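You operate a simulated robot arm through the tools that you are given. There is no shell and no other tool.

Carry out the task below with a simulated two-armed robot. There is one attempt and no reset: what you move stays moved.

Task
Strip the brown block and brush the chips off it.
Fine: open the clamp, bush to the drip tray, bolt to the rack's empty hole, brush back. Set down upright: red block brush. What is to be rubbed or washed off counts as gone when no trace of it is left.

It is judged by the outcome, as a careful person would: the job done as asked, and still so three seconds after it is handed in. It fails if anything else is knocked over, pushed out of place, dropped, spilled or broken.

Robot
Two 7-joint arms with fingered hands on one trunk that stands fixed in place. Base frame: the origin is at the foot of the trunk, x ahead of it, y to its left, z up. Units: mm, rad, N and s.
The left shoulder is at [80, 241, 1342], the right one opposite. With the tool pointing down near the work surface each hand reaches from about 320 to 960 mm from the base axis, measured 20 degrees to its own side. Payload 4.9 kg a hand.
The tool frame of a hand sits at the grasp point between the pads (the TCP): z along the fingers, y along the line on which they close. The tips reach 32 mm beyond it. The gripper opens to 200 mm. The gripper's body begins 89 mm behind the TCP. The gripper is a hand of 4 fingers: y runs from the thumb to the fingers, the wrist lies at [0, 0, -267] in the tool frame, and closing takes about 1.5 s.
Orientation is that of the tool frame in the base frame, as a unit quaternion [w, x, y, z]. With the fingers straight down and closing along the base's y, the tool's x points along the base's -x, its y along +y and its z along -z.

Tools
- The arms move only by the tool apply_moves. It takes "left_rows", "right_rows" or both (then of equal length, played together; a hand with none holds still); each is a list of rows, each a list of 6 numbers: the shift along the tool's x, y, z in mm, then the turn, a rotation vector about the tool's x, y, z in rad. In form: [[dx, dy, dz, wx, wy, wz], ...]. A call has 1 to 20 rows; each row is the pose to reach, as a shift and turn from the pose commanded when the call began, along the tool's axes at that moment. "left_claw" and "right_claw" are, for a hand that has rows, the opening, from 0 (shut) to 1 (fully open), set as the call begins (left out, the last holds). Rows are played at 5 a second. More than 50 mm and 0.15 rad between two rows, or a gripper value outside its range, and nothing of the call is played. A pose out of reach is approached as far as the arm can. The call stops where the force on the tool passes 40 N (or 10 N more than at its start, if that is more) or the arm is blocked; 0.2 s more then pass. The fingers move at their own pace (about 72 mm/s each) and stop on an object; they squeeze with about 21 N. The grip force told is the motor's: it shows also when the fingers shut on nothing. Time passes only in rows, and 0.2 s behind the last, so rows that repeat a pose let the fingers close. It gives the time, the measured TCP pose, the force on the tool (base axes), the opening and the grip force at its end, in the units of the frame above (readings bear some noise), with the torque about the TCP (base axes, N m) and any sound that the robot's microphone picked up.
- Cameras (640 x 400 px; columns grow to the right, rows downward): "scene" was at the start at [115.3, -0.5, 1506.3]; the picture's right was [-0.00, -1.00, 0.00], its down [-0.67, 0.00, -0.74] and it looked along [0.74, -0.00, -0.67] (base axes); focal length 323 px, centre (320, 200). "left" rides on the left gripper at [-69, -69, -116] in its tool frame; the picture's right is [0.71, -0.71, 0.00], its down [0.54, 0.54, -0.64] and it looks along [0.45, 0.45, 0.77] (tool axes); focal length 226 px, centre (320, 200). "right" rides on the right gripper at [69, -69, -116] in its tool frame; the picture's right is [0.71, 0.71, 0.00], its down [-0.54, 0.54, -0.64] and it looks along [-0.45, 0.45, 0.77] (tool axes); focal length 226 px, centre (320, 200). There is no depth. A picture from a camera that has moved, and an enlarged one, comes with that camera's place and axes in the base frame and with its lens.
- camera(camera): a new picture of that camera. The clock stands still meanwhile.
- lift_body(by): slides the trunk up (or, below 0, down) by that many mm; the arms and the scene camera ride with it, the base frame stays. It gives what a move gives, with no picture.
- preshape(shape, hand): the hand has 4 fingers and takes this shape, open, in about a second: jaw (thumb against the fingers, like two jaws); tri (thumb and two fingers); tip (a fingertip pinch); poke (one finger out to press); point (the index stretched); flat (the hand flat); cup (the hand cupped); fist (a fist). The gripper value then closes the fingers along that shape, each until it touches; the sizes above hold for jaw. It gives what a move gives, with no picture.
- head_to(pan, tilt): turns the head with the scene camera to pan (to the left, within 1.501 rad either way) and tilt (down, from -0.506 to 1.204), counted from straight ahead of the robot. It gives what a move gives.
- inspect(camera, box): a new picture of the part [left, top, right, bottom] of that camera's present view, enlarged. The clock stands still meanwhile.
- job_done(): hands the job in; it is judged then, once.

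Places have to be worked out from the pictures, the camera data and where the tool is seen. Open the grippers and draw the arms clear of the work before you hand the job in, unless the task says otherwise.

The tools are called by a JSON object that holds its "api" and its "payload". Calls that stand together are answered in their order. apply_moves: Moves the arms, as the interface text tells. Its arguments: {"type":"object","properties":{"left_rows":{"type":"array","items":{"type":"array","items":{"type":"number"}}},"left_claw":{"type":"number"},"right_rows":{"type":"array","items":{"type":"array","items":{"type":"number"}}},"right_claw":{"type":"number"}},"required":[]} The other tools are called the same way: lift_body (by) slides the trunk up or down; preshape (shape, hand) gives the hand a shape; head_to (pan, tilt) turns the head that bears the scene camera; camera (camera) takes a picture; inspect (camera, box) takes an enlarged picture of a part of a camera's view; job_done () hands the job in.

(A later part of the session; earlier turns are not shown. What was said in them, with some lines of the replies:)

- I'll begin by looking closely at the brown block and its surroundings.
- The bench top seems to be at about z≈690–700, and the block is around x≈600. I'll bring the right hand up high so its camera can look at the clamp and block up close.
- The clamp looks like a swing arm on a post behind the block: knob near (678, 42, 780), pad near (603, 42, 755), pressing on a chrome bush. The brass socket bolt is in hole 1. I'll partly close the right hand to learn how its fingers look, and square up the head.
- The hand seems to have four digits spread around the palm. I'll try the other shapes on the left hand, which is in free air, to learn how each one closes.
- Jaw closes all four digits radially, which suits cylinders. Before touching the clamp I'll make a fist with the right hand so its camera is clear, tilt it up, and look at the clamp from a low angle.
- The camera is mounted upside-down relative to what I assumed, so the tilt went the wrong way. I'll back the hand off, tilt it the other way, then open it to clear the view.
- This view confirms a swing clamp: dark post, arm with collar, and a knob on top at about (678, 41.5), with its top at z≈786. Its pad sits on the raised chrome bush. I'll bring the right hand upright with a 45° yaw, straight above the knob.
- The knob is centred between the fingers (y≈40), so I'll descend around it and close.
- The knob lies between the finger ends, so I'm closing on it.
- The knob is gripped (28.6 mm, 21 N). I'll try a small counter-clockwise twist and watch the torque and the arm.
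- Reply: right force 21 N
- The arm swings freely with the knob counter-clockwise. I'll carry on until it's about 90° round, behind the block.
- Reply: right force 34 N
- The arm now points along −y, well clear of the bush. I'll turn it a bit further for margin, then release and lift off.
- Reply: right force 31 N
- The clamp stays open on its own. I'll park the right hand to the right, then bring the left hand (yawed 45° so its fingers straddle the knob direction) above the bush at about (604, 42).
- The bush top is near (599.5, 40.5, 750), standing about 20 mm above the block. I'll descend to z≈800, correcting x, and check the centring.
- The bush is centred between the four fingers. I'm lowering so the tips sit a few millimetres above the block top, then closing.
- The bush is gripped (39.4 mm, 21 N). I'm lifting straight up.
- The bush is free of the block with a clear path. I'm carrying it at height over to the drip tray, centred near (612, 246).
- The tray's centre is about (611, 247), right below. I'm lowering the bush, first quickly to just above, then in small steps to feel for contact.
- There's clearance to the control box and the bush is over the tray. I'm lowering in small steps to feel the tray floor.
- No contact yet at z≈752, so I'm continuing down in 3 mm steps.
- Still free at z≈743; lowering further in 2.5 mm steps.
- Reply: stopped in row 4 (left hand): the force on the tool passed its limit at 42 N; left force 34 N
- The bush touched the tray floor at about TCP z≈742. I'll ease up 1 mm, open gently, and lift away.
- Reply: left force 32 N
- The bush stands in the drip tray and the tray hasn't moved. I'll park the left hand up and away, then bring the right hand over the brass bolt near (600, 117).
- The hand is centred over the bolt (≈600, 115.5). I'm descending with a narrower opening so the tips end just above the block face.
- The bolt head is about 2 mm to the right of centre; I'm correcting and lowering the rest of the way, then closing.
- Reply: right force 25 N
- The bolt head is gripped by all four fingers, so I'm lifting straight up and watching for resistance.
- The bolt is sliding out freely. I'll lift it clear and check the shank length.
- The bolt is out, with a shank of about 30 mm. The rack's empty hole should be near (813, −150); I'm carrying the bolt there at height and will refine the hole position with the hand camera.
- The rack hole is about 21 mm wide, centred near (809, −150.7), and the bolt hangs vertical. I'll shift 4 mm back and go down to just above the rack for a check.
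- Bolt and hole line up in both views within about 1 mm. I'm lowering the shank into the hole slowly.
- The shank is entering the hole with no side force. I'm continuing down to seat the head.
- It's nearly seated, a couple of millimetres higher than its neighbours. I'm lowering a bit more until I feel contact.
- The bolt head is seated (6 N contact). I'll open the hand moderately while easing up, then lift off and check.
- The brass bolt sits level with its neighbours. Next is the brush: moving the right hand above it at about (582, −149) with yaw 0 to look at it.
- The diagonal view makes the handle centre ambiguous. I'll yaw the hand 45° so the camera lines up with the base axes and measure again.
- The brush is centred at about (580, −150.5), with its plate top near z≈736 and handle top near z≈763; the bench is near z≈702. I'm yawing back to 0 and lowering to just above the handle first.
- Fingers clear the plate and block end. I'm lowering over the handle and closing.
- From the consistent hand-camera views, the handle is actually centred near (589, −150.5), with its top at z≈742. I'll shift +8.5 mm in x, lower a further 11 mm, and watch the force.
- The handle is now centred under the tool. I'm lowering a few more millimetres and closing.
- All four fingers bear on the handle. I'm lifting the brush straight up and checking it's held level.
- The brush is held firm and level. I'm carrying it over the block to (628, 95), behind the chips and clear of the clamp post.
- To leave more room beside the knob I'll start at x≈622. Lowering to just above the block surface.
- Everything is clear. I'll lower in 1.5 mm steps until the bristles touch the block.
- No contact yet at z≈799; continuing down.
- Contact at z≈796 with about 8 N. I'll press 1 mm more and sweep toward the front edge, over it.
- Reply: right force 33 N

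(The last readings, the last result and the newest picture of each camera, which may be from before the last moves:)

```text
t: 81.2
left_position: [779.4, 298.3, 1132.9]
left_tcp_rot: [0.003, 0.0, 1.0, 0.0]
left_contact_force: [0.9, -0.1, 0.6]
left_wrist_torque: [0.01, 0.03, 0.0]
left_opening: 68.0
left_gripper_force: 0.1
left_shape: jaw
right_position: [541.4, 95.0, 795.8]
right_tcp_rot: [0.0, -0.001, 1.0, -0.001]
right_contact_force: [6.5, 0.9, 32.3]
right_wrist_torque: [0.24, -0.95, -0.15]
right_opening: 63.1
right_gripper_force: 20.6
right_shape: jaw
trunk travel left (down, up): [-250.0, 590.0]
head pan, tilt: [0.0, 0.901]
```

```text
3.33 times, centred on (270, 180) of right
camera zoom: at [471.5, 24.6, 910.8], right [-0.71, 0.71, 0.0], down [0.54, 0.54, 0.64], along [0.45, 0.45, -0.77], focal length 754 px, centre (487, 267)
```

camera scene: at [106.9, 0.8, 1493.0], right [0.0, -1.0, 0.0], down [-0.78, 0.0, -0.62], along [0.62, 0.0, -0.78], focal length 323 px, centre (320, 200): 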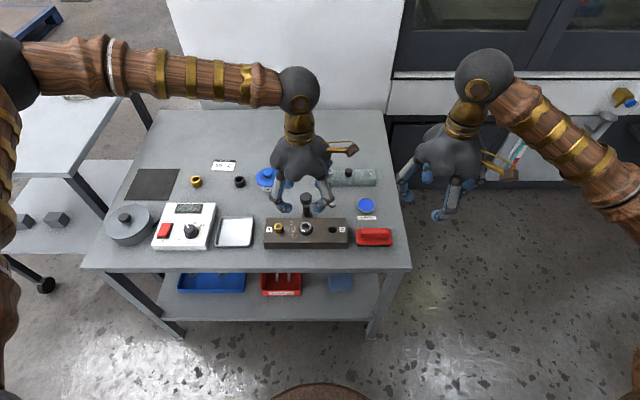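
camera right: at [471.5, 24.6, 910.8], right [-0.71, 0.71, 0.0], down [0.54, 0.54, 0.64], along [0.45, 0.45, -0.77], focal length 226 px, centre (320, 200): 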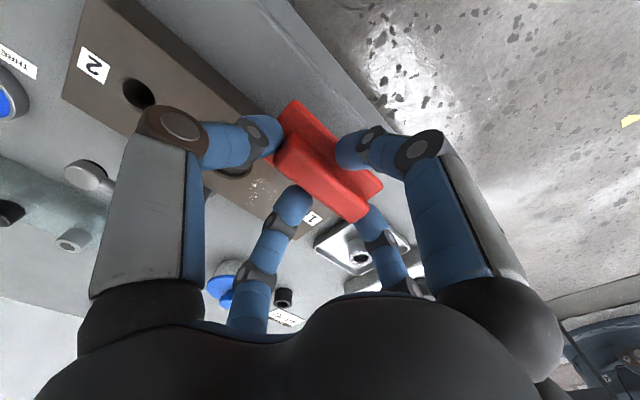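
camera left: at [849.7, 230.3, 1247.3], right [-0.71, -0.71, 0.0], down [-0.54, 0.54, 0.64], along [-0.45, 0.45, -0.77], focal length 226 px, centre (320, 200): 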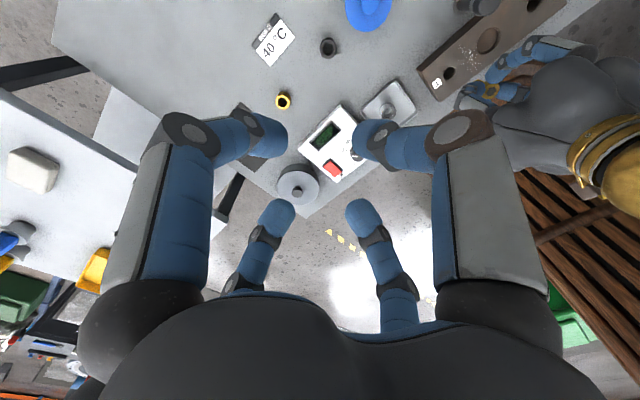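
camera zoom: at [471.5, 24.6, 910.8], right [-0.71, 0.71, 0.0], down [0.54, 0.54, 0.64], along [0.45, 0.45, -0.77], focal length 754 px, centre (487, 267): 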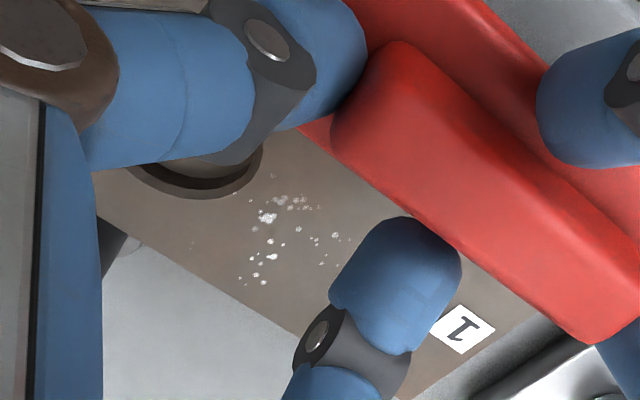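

Many chips are gone or fainter, but traces remain toward the rear and the recess side. I'll scrub back and forth a few more times over that area.

{"api": "apply_moves", "payload": {"right_rows": [[-8, 0, -0.5, 0, 0, 0], [-16, 0, -0.5, 0, 0, 0], [-26, 0, -0.5, 0, 0, 0], [-36, 0, 0, 0, 0, 0], [-46, 0, 0, 0, 0, 0], [-56, 0, 0, 0, 0, 0], [-66, 0, 0, 0, 0, 0], [-76, 0, 0, 0, 0, 0], [-84, 0, 0, 0, 0, 0], [-84, 0, 0, 0, 0, 0]]}}

{"api": "inspect", "payload": {"camera": "scene", "box": [230, 150, 370, 260]}}

{"api": "camera", "payload": {"camera": "right"}}

```text
t: 83.4
left_position: [780.0, 298.8, 1133.6]
left_tcp_rot: [0.003, 0.0, 1.0, 0.0]
left_contact_force: [-0.6, -1.4, 0.4]
left_wrist_torque: [-0.01, -0.01, 0.01]
left_opening: 68.0
left_gripper_force: 0.0
left_shape: jaw
right_position: [625.3, 94.0, 796.0]
right_tcp_rot: [0.001, 0.0, 1.0, 0.0]
right_contact_force: [-4.2, 0.0, 24.9]
right_wrist_torque: [0.28, 0.57, 0.07]
right_opening: 62.8
right_gripper_force: 21.2
right_shape: jaw
trunk travel left (down, up): [-250.0, 590.0]
head pan, tilt: [0.0, 0.901]
```

```text
3.64 times, centred on (300, 205) of scene
camera zoom: at [104.2, -0.4, 1493.2], right [0.0, -1.0, 0.0], down [-0.78, 0.0, -0.62], along [0.62, 0.0, -0.78], focal length 1173 px, centre (393, 182)
```

zoom: 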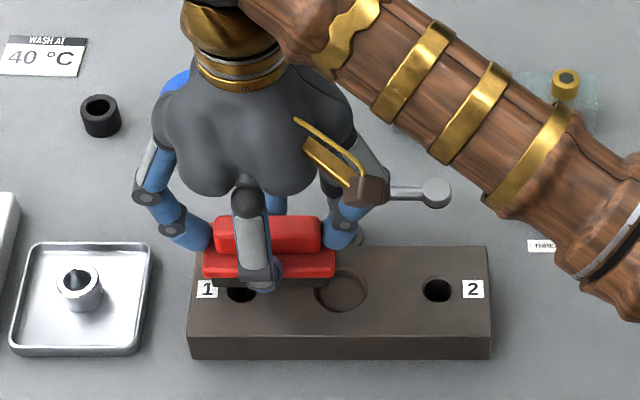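

```text
taken
camera right: at [555.6, 24.0, 911.7], right [-0.71, 0.71, 0.0], down [0.54, 0.54, 0.64], along [0.46, 0.45, -0.77], focal length 226 px, centre (320, 200)
```

right: 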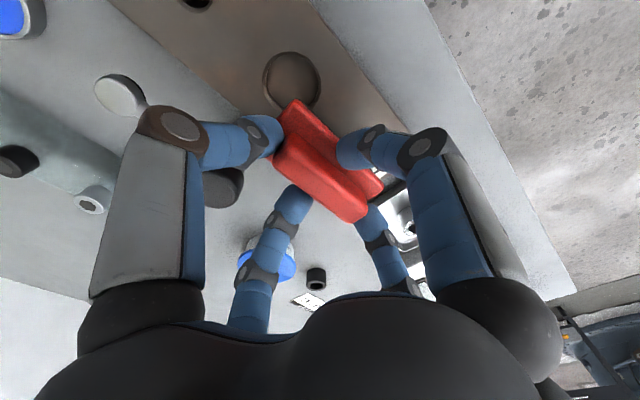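

The front part of the block is clean now. One more forward-and-back pass for the area under the brush.

{"api": "apply_moves", "payload": {"right_rows": [[9, 0, 0, 0, 0, 0], [18, 0, 0, 0, 0, 0], [27, 0, 0, 0, 0, 0], [36, 0, 0, 0, 0, 0], [45, 0, 0, 0, 0, 0], [54, 0, 0, 0, 0, 0], [48, 0, 0, 0, 0, 0], [38, 0, 0, 0, 0, 0], [28, 0, 0, 0, 0, 0], [18, 0, 0, 0, 0, 0], [8, 0, 0, 0, 0, 0], [0, 0, 0, 0, 0, 0], [9, 0, 0, 0, 0, 0], [18, 0, 0, 0, 0, 0], [28, 0, 0, 0, 0, 0], [38, 0, 0, 0, 0, 0], [48, 0, 0, 0, 0, 0], [58, 0, 0, 0, 0, 0], [68, 0, 0, 0, 0, 0], [78, 0, 0, 0, 0, 0]]}}

{"api": "camera", "payload": {"camera": "right"}}

{"api": "inspect", "payload": {"camera": "right", "box": [180, 90, 340, 250]}}

```text
t: 84.6
left_position: [781.4, 298.9, 1131.8]
left_tcp_rot: [0.002, 0.001, 1.0, 0.0]
left_contact_force: [0.4, -0.6, 0.1]
left_wrist_torque: [-0.02, -0.01, 0.02]
left_opening: 68.3
left_gripper_force: 0.1
left_shape: jaw
right_position: [586.6, 93.9, 796.5]
right_tcp_rot: [0.001, 0.001, 1.0, 0.001]
right_contact_force: [-3.7, -2.0, 16.6]
right_wrist_torque: [0.02, 0.43, -0.07]
right_opening: 62.9
right_gripper_force: 20.7
right_shape: jaw
trunk travel left (down, up): [-250.0, 590.0]
head pan, tilt: [0.0, 0.901]
stopped in row 5 (right hand): the force on the tool passed its limit at 42 N (the readings are from after the stop); the commanded pose is now the measured one
```

```text
taken
camera right: at [517.5, 24.3, 911.6], right [-0.71, 0.71, 0.0], down [0.54, 0.54, 0.65], along [0.46, 0.46, -0.76], focal length 226 px, centre (320, 200)
```

right: 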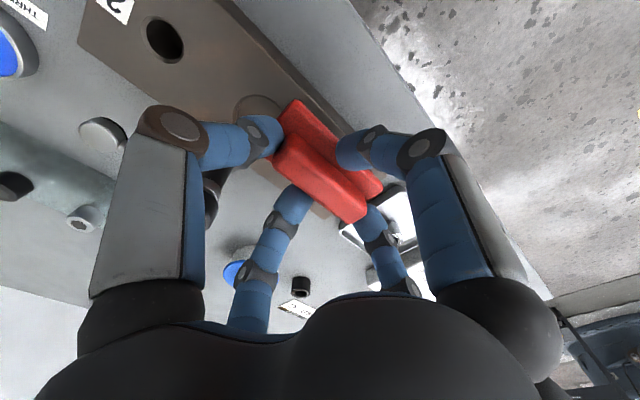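

```text
2.50 times, centred on (260, 170) of right
camera zoom: at [517.5, 24.3, 911.6], right [-0.71, 0.71, 0.0], down [0.54, 0.54, 0.65], along [0.46, 0.46, -0.76], focal length 565 px, centre (470, 275)
```

zoom: 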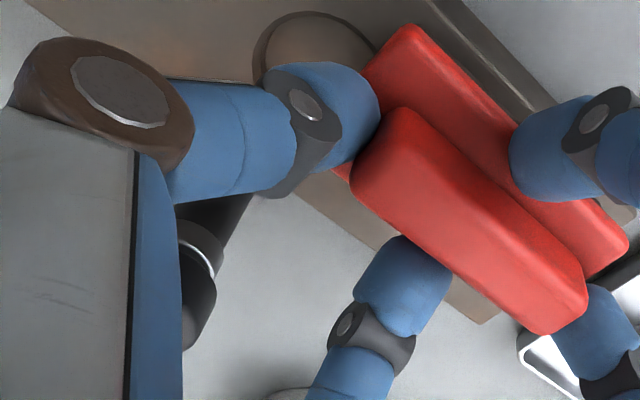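

The force limit tripped mid-stroke. I'll lift the brush off to inspect the surface before any further passes.

{"api": "apply_moves", "payload": {"right_rows": [[0, 0, -5, 0, 0, 0], [0, 0, -30, 0, 0, 0], [0, 0, -70, 0, 0, 0], [30, -30, -90, 0, 0, 0], [60, -60, -90, 0, 0, 0], [80, -100, -90, 0, 0, 0], [80, -100, -90, 0, 0, 0]]}}

{"api": "camera", "payload": {"camera": "right"}}

{"api": "inspect", "payload": {"camera": "scene", "box": [240, 180, 360, 260]}}

```text
t: 86.2
left_position: [780.8, 300.3, 1131.9]
left_tcp_rot: [0.001, -0.001, 1.0, 0.0]
left_contact_force: [0.2, 0.4, -0.5]
left_wrist_torque: [-0.02, 0.01, 0.02]
left_opening: 67.8
left_gripper_force: 0.1
left_shape: jaw
right_position: [509.6, -5.2, 884.3]
right_tcp_rot: [0.001, -0.001, 1.0, -0.001]
right_contact_force: [0.3, 0.4, -0.8]
right_wrist_torque: [0.0, 0.02, 0.03]
right_opening: 62.3
right_gripper_force: 20.9
right_shape: jaw
trunk travel left (down, up): [-250.0, 590.0]
head pan, tilt: [0.0, 0.901]
```

```text
taken
camera right: at [440.1, -74.0, 999.4], right [-0.71, 0.71, 0.0], down [0.54, 0.54, 0.64], along [0.46, 0.45, -0.77], focal length 226 px, centre (320, 200)
```

right: 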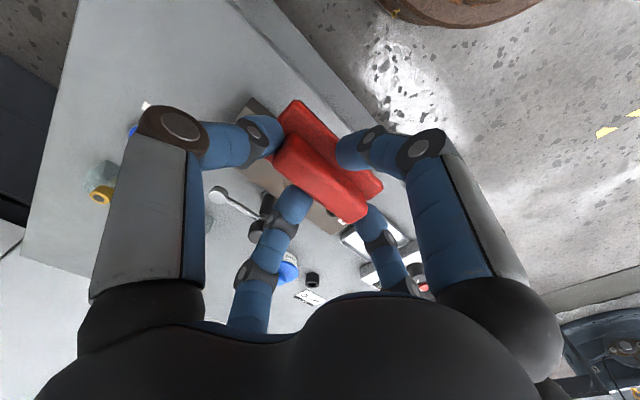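

```text
5.00 times, centred on (300, 220) of scene
camera zoom: at [107.4, 1.1, 1493.0], right [0.0, -1.0, 0.0], down [-0.78, 0.0, -0.62], along [0.62, 0.0, -0.78], focal length 1613 px, centre (420, 100)
```

zoom: 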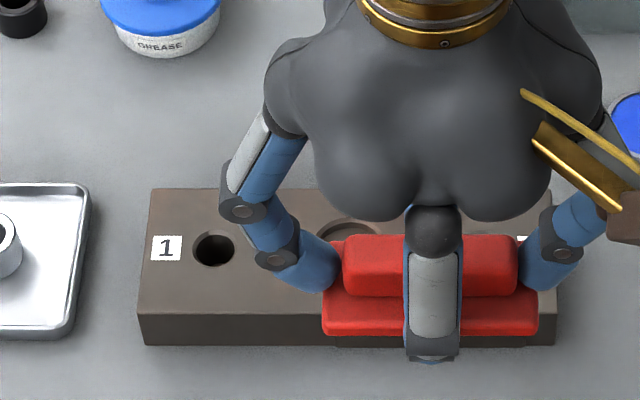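

The surface looks clean from here. I'll move the brush to high above its home spot so the whole block is visible, and inspect for traces.

{"api": "apply_moves", "payload": {"right_rows": [[-20, -36, 3, 0, 0, 0], [-40, -72, 6, 0, 0, 0], [-60, -108, 9, 0, 0, 0], [-80, -144, 10, 0, 0, 0], [-80, -144, 10, 0, 0, 0]]}}

{"api": "inspect", "payload": {"camera": "scene", "box": [255, 205, 355, 255]}}

{"api": "camera", "payload": {"camera": "right"}}

{"api": "camera", "payload": {"camera": "scene"}}

```text
t: 87.4
left_position: [781.0, 300.4, 1131.5]
left_tcp_rot: [0.002, 0.0, 1.0, 0.0]
left_contact_force: [-1.2, 0.2, 0.6]
left_wrist_torque: [-0.05, 0.0, -0.01]
left_opening: 68.0
left_gripper_force: 0.2
left_shape: jaw
right_position: [587.8, -150.1, 874.4]
right_tcp_rot: [0.001, 0.0, 1.0, 0.0]
right_contact_force: [-0.8, 0.7, -1.1]
right_wrist_torque: [-0.03, -0.03, 0.0]
right_opening: 62.3
right_gripper_force: 20.8
right_shape: jaw
trunk travel left (down, up): [-250.0, 590.0]
head pan, tilt: [0.0, 0.901]
```

```text
6.40 times, centred on (305, 230) of scene
camera zoom: at [107.2, 1.0, 1493.0], right [0.0, -1.0, 0.0], down [-0.78, 0.0, -0.62], along [0.62, 0.0, -0.78], focal length 2064 px, centre (416, 8)
```

zoom: 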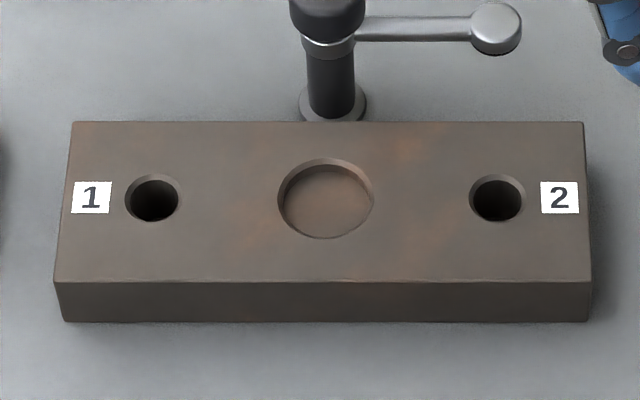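

```text
taken
camera right: at [518.4, -218.8, 989.8], right [-0.71, 0.71, 0.0], down [0.54, 0.54, 0.64], along [0.46, 0.45, -0.77], focal length 226 px, centre (320, 200)
```

right: 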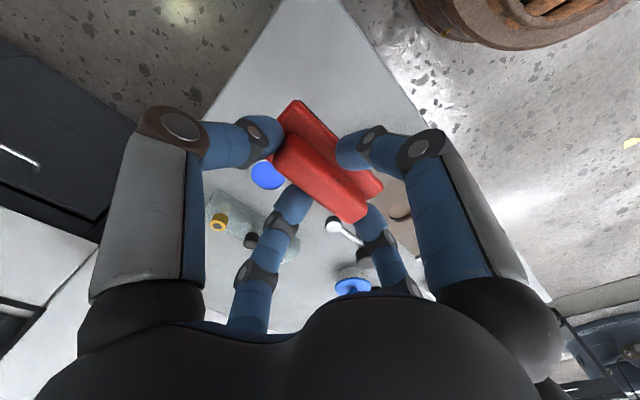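

```text
taken
camera scene: at [107.2, 1.0, 1493.0], right [0.0, -1.0, 0.0], down [-0.78, 0.0, -0.62], along [0.62, 0.0, -0.78], focal length 323 px, centre (320, 200)
```

scene: 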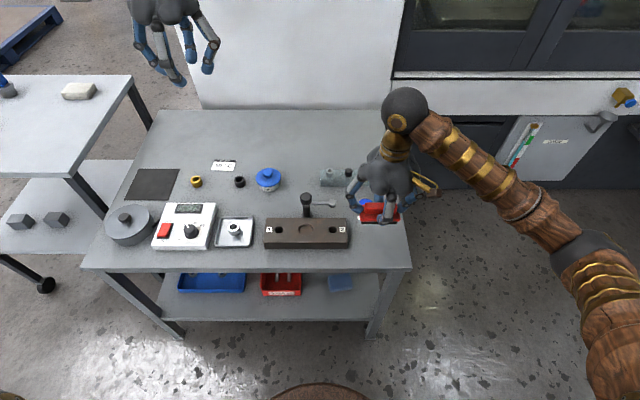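

{"api": "inspect", "payload": {"camera": "scene", "box": [270, 220, 310, 248]}}

{"api": "inspect", "payload": {"camera": "right", "box": [230, 80, 410, 250]}}

```text
14.29 times, centred on (290, 234) of scene
camera zoom: at [107.2, 1.0, 1493.0], right [0.0, -1.0, 0.0], down [-0.78, 0.0, -0.62], along [0.62, 0.0, -0.78], focal length 4608 px, centre (749, -286)
```

zoom: 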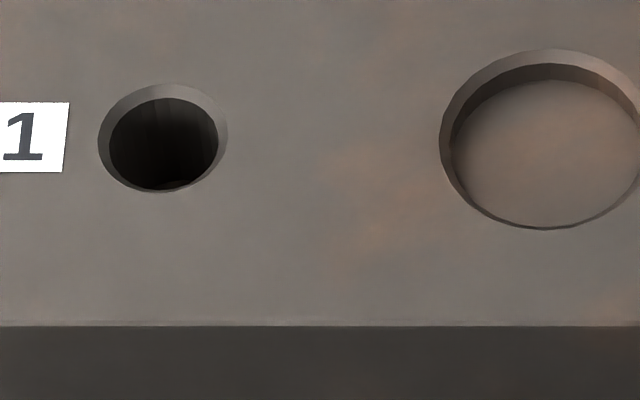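

```text
2.35 times, centred on (320, 165) of right
camera zoom: at [518.4, -218.8, 989.8], right [-0.71, 0.71, 0.0], down [0.54, 0.54, 0.64], along [0.46, 0.45, -0.77], focal length 532 px, centre (320, 282)
```

zoom: 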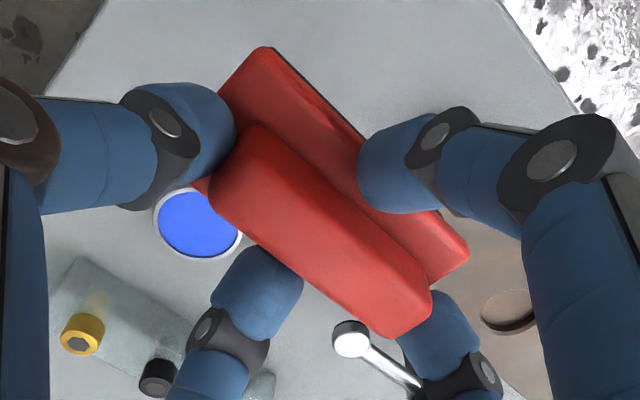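

The block is spotless and hasn't moved, and the brush sits in the hand as before. I'm lowering it back to its home spot.

{"api": "apply_moves", "payload": {"right_rows": [[0, -1, 35, 0, 0, 0], [0, -1, 70, 0, 0, 0], [0, -1, 95, 0, 0, 0], [0, -1, 106, 0, 0, 0], [0, -1, 109, 0, 0, 0], [0, -1, 109, 0, 0, 0]]}}

{"api": "inspect", "payload": {"camera": "scene", "box": [330, 180, 430, 260]}}

```text
t: 88.8
left_position: [780.6, 299.9, 1130.8]
left_tcp_rot: [0.001, 0.0, 1.0, -0.001]
left_contact_force: [-0.9, -0.1, -0.7]
left_wrist_torque: [0.01, 0.01, 0.03]
left_opening: 67.9
left_gripper_force: 0.1
left_shape: jaw
right_position: [586.5, -150.3, 764.7]
right_tcp_rot: [0.001, 0.001, 1.0, 0.0]
right_contact_force: [-0.9, -0.5, -1.1]
right_wrist_torque: [-0.01, 0.02, -0.01]
right_opening: 62.5
right_gripper_force: 21.1
right_shape: jaw
trunk travel left (down, up): [-250.0, 590.0]
head pan, tilt: [0.0, 0.901]
```

```text
5.00 times, centred on (380, 220) of scene
camera zoom: at [107.3, -0.1, 1493.0], right [0.0, -1.0, 0.0], down [-0.78, 0.0, -0.62], along [0.62, 0.0, -0.78], focal length 1613 px, centre (20, 100)
```

zoom: 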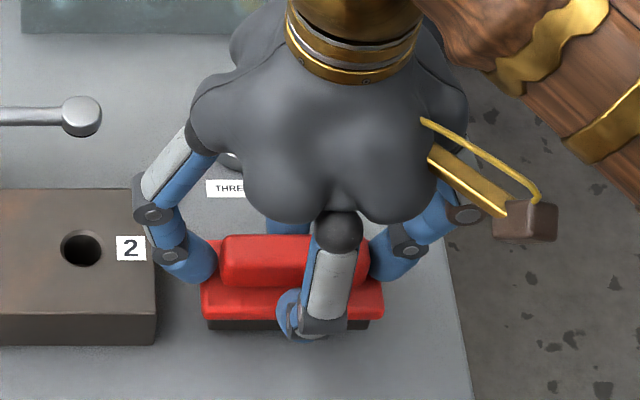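

It lines up with the original outline, about 4 mm above the bench. I'll lower in 1 mm steps to contact.

{"api": "apply_moves", "payload": {"right_rows": [[0, 0, 1.5, 0, 0, 0], [0, 0, 3, 0, 0, 0], [0, 0, 4, 0, 0, 0], [0, 0, 4, 0, 0, 0]]}}

```text
t: 89.8
left_position: [782.5, 298.9, 1130.9]
left_tcp_rot: [0.001, 0.0, 1.0, 0.001]
left_contact_force: [-0.8, 0.1, 0.9]
left_wrist_torque: [0.0, 0.01, 0.01]
left_opening: 67.9
left_gripper_force: 0.1
left_shape: jaw
right_position: [587.1, -150.5, 761.3]
right_tcp_rot: [0.0, 0.0, 1.0, 0.0]
right_contact_force: [-0.4, 0.7, -1.2]
right_wrist_torque: [0.01, 0.0, 0.01]
right_opening: 62.3
right_gripper_force: 21.5
right_shape: jaw
trunk travel left (down, up): [-250.0, 590.0]
head pan, tilt: [0.0, 0.901]
```

{"api": "apply_moves", "payload": {"right_rows": [[0, 0, 1, 0, 0, 0], [0, 0, 1.7, 0, 0, 0], [0, 0, 1.7, 0, 0, 0]]}}

```text
t: 90.6
left_position: [781.8, 299.0, 1132.6]
left_tcp_rot: [0.001, 0.0, 1.0, 0.0]
left_contact_force: [0.8, 0.7, -0.5]
left_wrist_torque: [0.0, 0.03, 0.01]
left_opening: 67.7
left_gripper_force: 0.1
left_shape: jaw
right_position: [586.3, -151.6, 759.0]
right_tcp_rot: [0.002, 0.001, 1.0, 0.0]
right_contact_force: [-0.9, 1.8, 8.9]
right_wrist_torque: [0.54, 0.23, 0.01]
right_opening: 62.2
right_gripper_force: 20.9
right_shape: jaw
trunk travel left (down, up): [-250.0, 590.0]
head pan, tilt: [0.0, 0.901]
```

The brush is resting on the bench (9 N). I'll open to the same width as before, then lift straight off.

{"api": "apply_moves", "payload": {"right_rows": [[0, 0, 0, 0, 0, 0], [0, 0, 0, 0, 0, 0], [0, 0, 0, 0, 0, 0], [0, 0, 0, 0, 0, 0], [0, 0, 0, 0, 0, 0], [0, 0, -10, 0, 0, 0], [0, 0, -35, 0, 0, 0], [0, 0, -70, 0, 0, 0], [0, 0, -110, 0, 0, 0], [0, 0, -150, 0, 0, 0], [0, 0, -150, 0, 0, 0]], "right_claw": 0.53}}

{"api": "inspect", "payload": {"camera": "scene", "box": [330, 180, 430, 260]}}

{"api": "camera", "payload": {"camera": "right"}}

```text
t: 93.0
left_position: [782.5, 298.0, 1132.2]
left_tcp_rot: [0.002, -0.001, 1.0, 0.0]
left_contact_force: [-0.6, 0.1, 0.1]
left_wrist_torque: [0.01, 0.0, 0.02]
left_opening: 67.9
left_gripper_force: 0.0
left_shape: jaw
right_position: [587.4, -148.5, 912.1]
right_tcp_rot: [0.001, 0.001, 1.0, 0.0]
right_contact_force: [0.4, -0.1, 0.5]
right_wrist_torque: [0.0, 0.02, 0.01]
right_opening: 105.5
right_gripper_force: 0.1
right_shape: jaw
trunk travel left (down, up): [-250.0, 590.0]
head pan, tilt: [0.0, 0.901]
```

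```text
5.00 times, centred on (380, 220) of scene
camera zoom: at [107.4, -0.2, 1493.0], right [0.0, -1.0, 0.0], down [-0.78, 0.0, -0.62], along [0.62, 0.0, -0.78], focal length 1613 px, centre (20, 100)
```

zoom: 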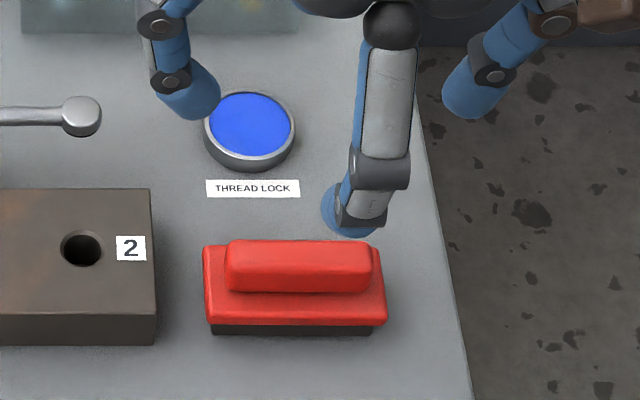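

```text
taken
camera right: at [518.0, -218.9, 1027.8], right [-0.71, 0.71, 0.0], down [0.54, 0.54, 0.64], along [0.46, 0.45, -0.77], focal length 226 px, centre (320, 200)
```

right: 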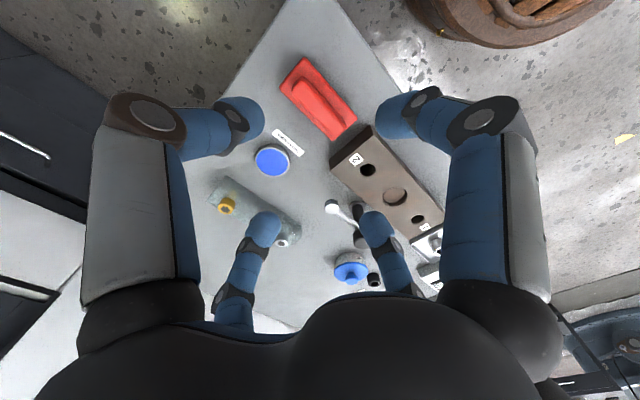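

The brush stands upright, bristles down, within about 2 mm of its original place. I'll draw the right arm up and clear, open both hands, and check the whole bench.

{"api": "apply_moves", "payload": {"right_rows": [[0, 0, -40, 0, 0, 0], [-25, -25, -70, 0, 0, 0], [-55, -50, -95, 0, 0, 0], [-85, -75, -120, 0, 0, 0], [-115, -100, -145, 0, 0, 0], [-147, -125, -170, 0, 0, 0], [-178, -147, -190, 0, 0, 0], [-178, -147, -190, 0, 0, 0]], "left_rows": [[0, 0, 0, 0, 0, 0], [0, 0, 0, 0, 0, 0], [0, 0, 0, 0, 0, 0], [0, 0, 0, 0, 0, 0], [0, 0, 0, 0, 0, 0], [0, 0, 0, 0, 0, 0], [0, 0, 0, 0, 0, 0], [0, 0, 0, 0, 0, 0]], "left_claw": 1.0}}

{"api": "apply_moves", "payload": {"right_rows": [[0, 0, 0, 0, 0, 0], [0, 0, 0, 0, 0, 0], [0, 0, 0, 0, 0, 0], [0, 0, 0, 0, 0, 0], [0, 0, 0, 0, 0, 0]], "right_claw": 1.0}}

{"api": "camera", "payload": {"camera": "scene"}}

{"api": "inspect", "payload": {"camera": "scene", "box": [200, 150, 410, 270]}}

{"api": "inspect", "payload": {"camera": "scene", "box": [250, 200, 410, 280]}}

```text
t: 94.8
left_position: [782.6, 299.3, 1133.1]
left_tcp_rot: [0.002, -0.001, 1.0, 0.001]
left_contact_force: [-0.3, 0.1, -0.1]
left_wrist_torque: [-0.01, 0.0, 0.01]
left_opening: 200.0
left_gripper_force: 0.0
left_shape: jaw
right_position: [765.0, -299.2, 1102.7]
right_tcp_rot: [0.001, 0.001, 1.0, 0.0]
right_contact_force: [0.3, -0.2, -0.9]
right_wrist_torque: [0.0, -0.01, 0.0]
right_opening: 105.8
right_gripper_force: 0.2
right_shape: jaw
trunk travel left (down, up): [-250.0, 590.0]
head pan, tilt: [0.0, 0.901]
```

```text
t: 96.0
left_position: [782.1, 298.8, 1131.7]
left_tcp_rot: [0.002, 0.0, 1.0, 0.0]
left_contact_force: [0.0, 0.8, 0.4]
left_wrist_torque: [0.02, 0.03, 0.0]
left_opening: 199.6
left_gripper_force: 0.1
left_shape: jaw
right_position: [766.1, -298.0, 1101.5]
right_tcp_rot: [0.001, 0.001, 1.0, -0.001]
right_contact_force: [0.1, -0.3, -1.1]
right_wrist_torque: [0.0, 0.01, 0.02]
right_opening: 199.7
right_gripper_force: 0.1
right_shape: jaw
trunk travel left (down, up): [-250.0, 590.0]
head pan, tilt: [0.0, 0.901]
```

```text
taken
camera scene: at [107.2, -0.1, 1493.0], right [0.0, -1.0, 0.0], down [-0.78, 0.0, -0.62], along [0.62, 0.0, -0.78], focal length 323 px, centre (320, 200)
```

scene: 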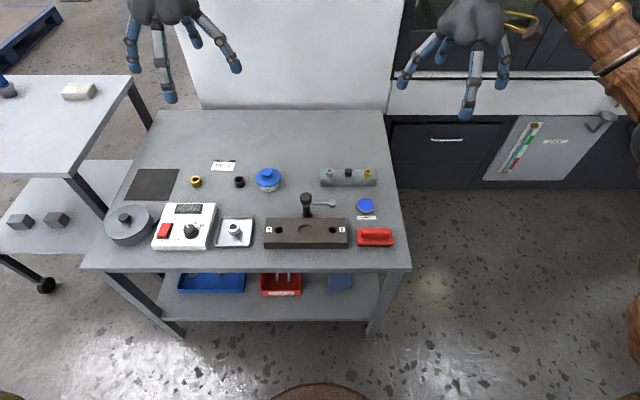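

```text
3.05 times, centred on (305, 210) of scene
camera zoom: at [107.2, -0.1, 1493.0], right [0.0, -1.0, 0.0], down [-0.78, 0.0, -0.62], along [0.62, 0.0, -0.78], focal length 983 px, centre (366, 170)
```

zoom: 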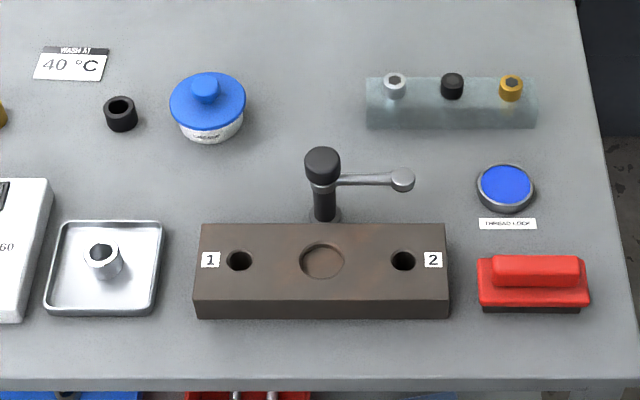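

```text
4.00 times, centred on (330, 240) of scene
camera zoom: at [107.2, -0.1, 1493.0], right [0.0, -1.0, 0.0], down [-0.78, 0.0, -0.62], along [0.62, 0.0, -0.78], focal length 1290 px, centre (280, 40)
```

zoom: 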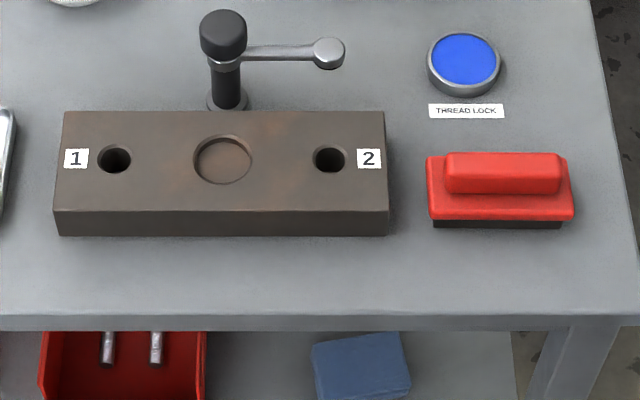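

The job looks complete: the clamp is open, the bush is in the drip tray and the brass bolt is in the rack. The block is bare and spotless, the brush is upright at home, and both hands are open and clear. Handing in.

{"api": "job_done", "payload": {}}

```text
The job is handed in.
```

The brown block is stripped and clean, and I've handed the job in. I don't have the verdict yet. The final pictures show:

- **Clamp:** swung open a little past 90° and clear of the block. It stays there on its own.
- **Bush:** standing upright in the drip tray; the tray did not move.
- **Bolt:** the brass bolt is seated in the rack's empty hole, level with the other two.
- **Chips:** no trace left on the block, even close up. One brushing stroke stopped early when it hit the force limit, but the block did not shift.
- **Brush:** back upright, bristles down, about 2 mm from where it started.

Nothing else on the bench looks knocked or moved. Both hands are open and drawn clear.
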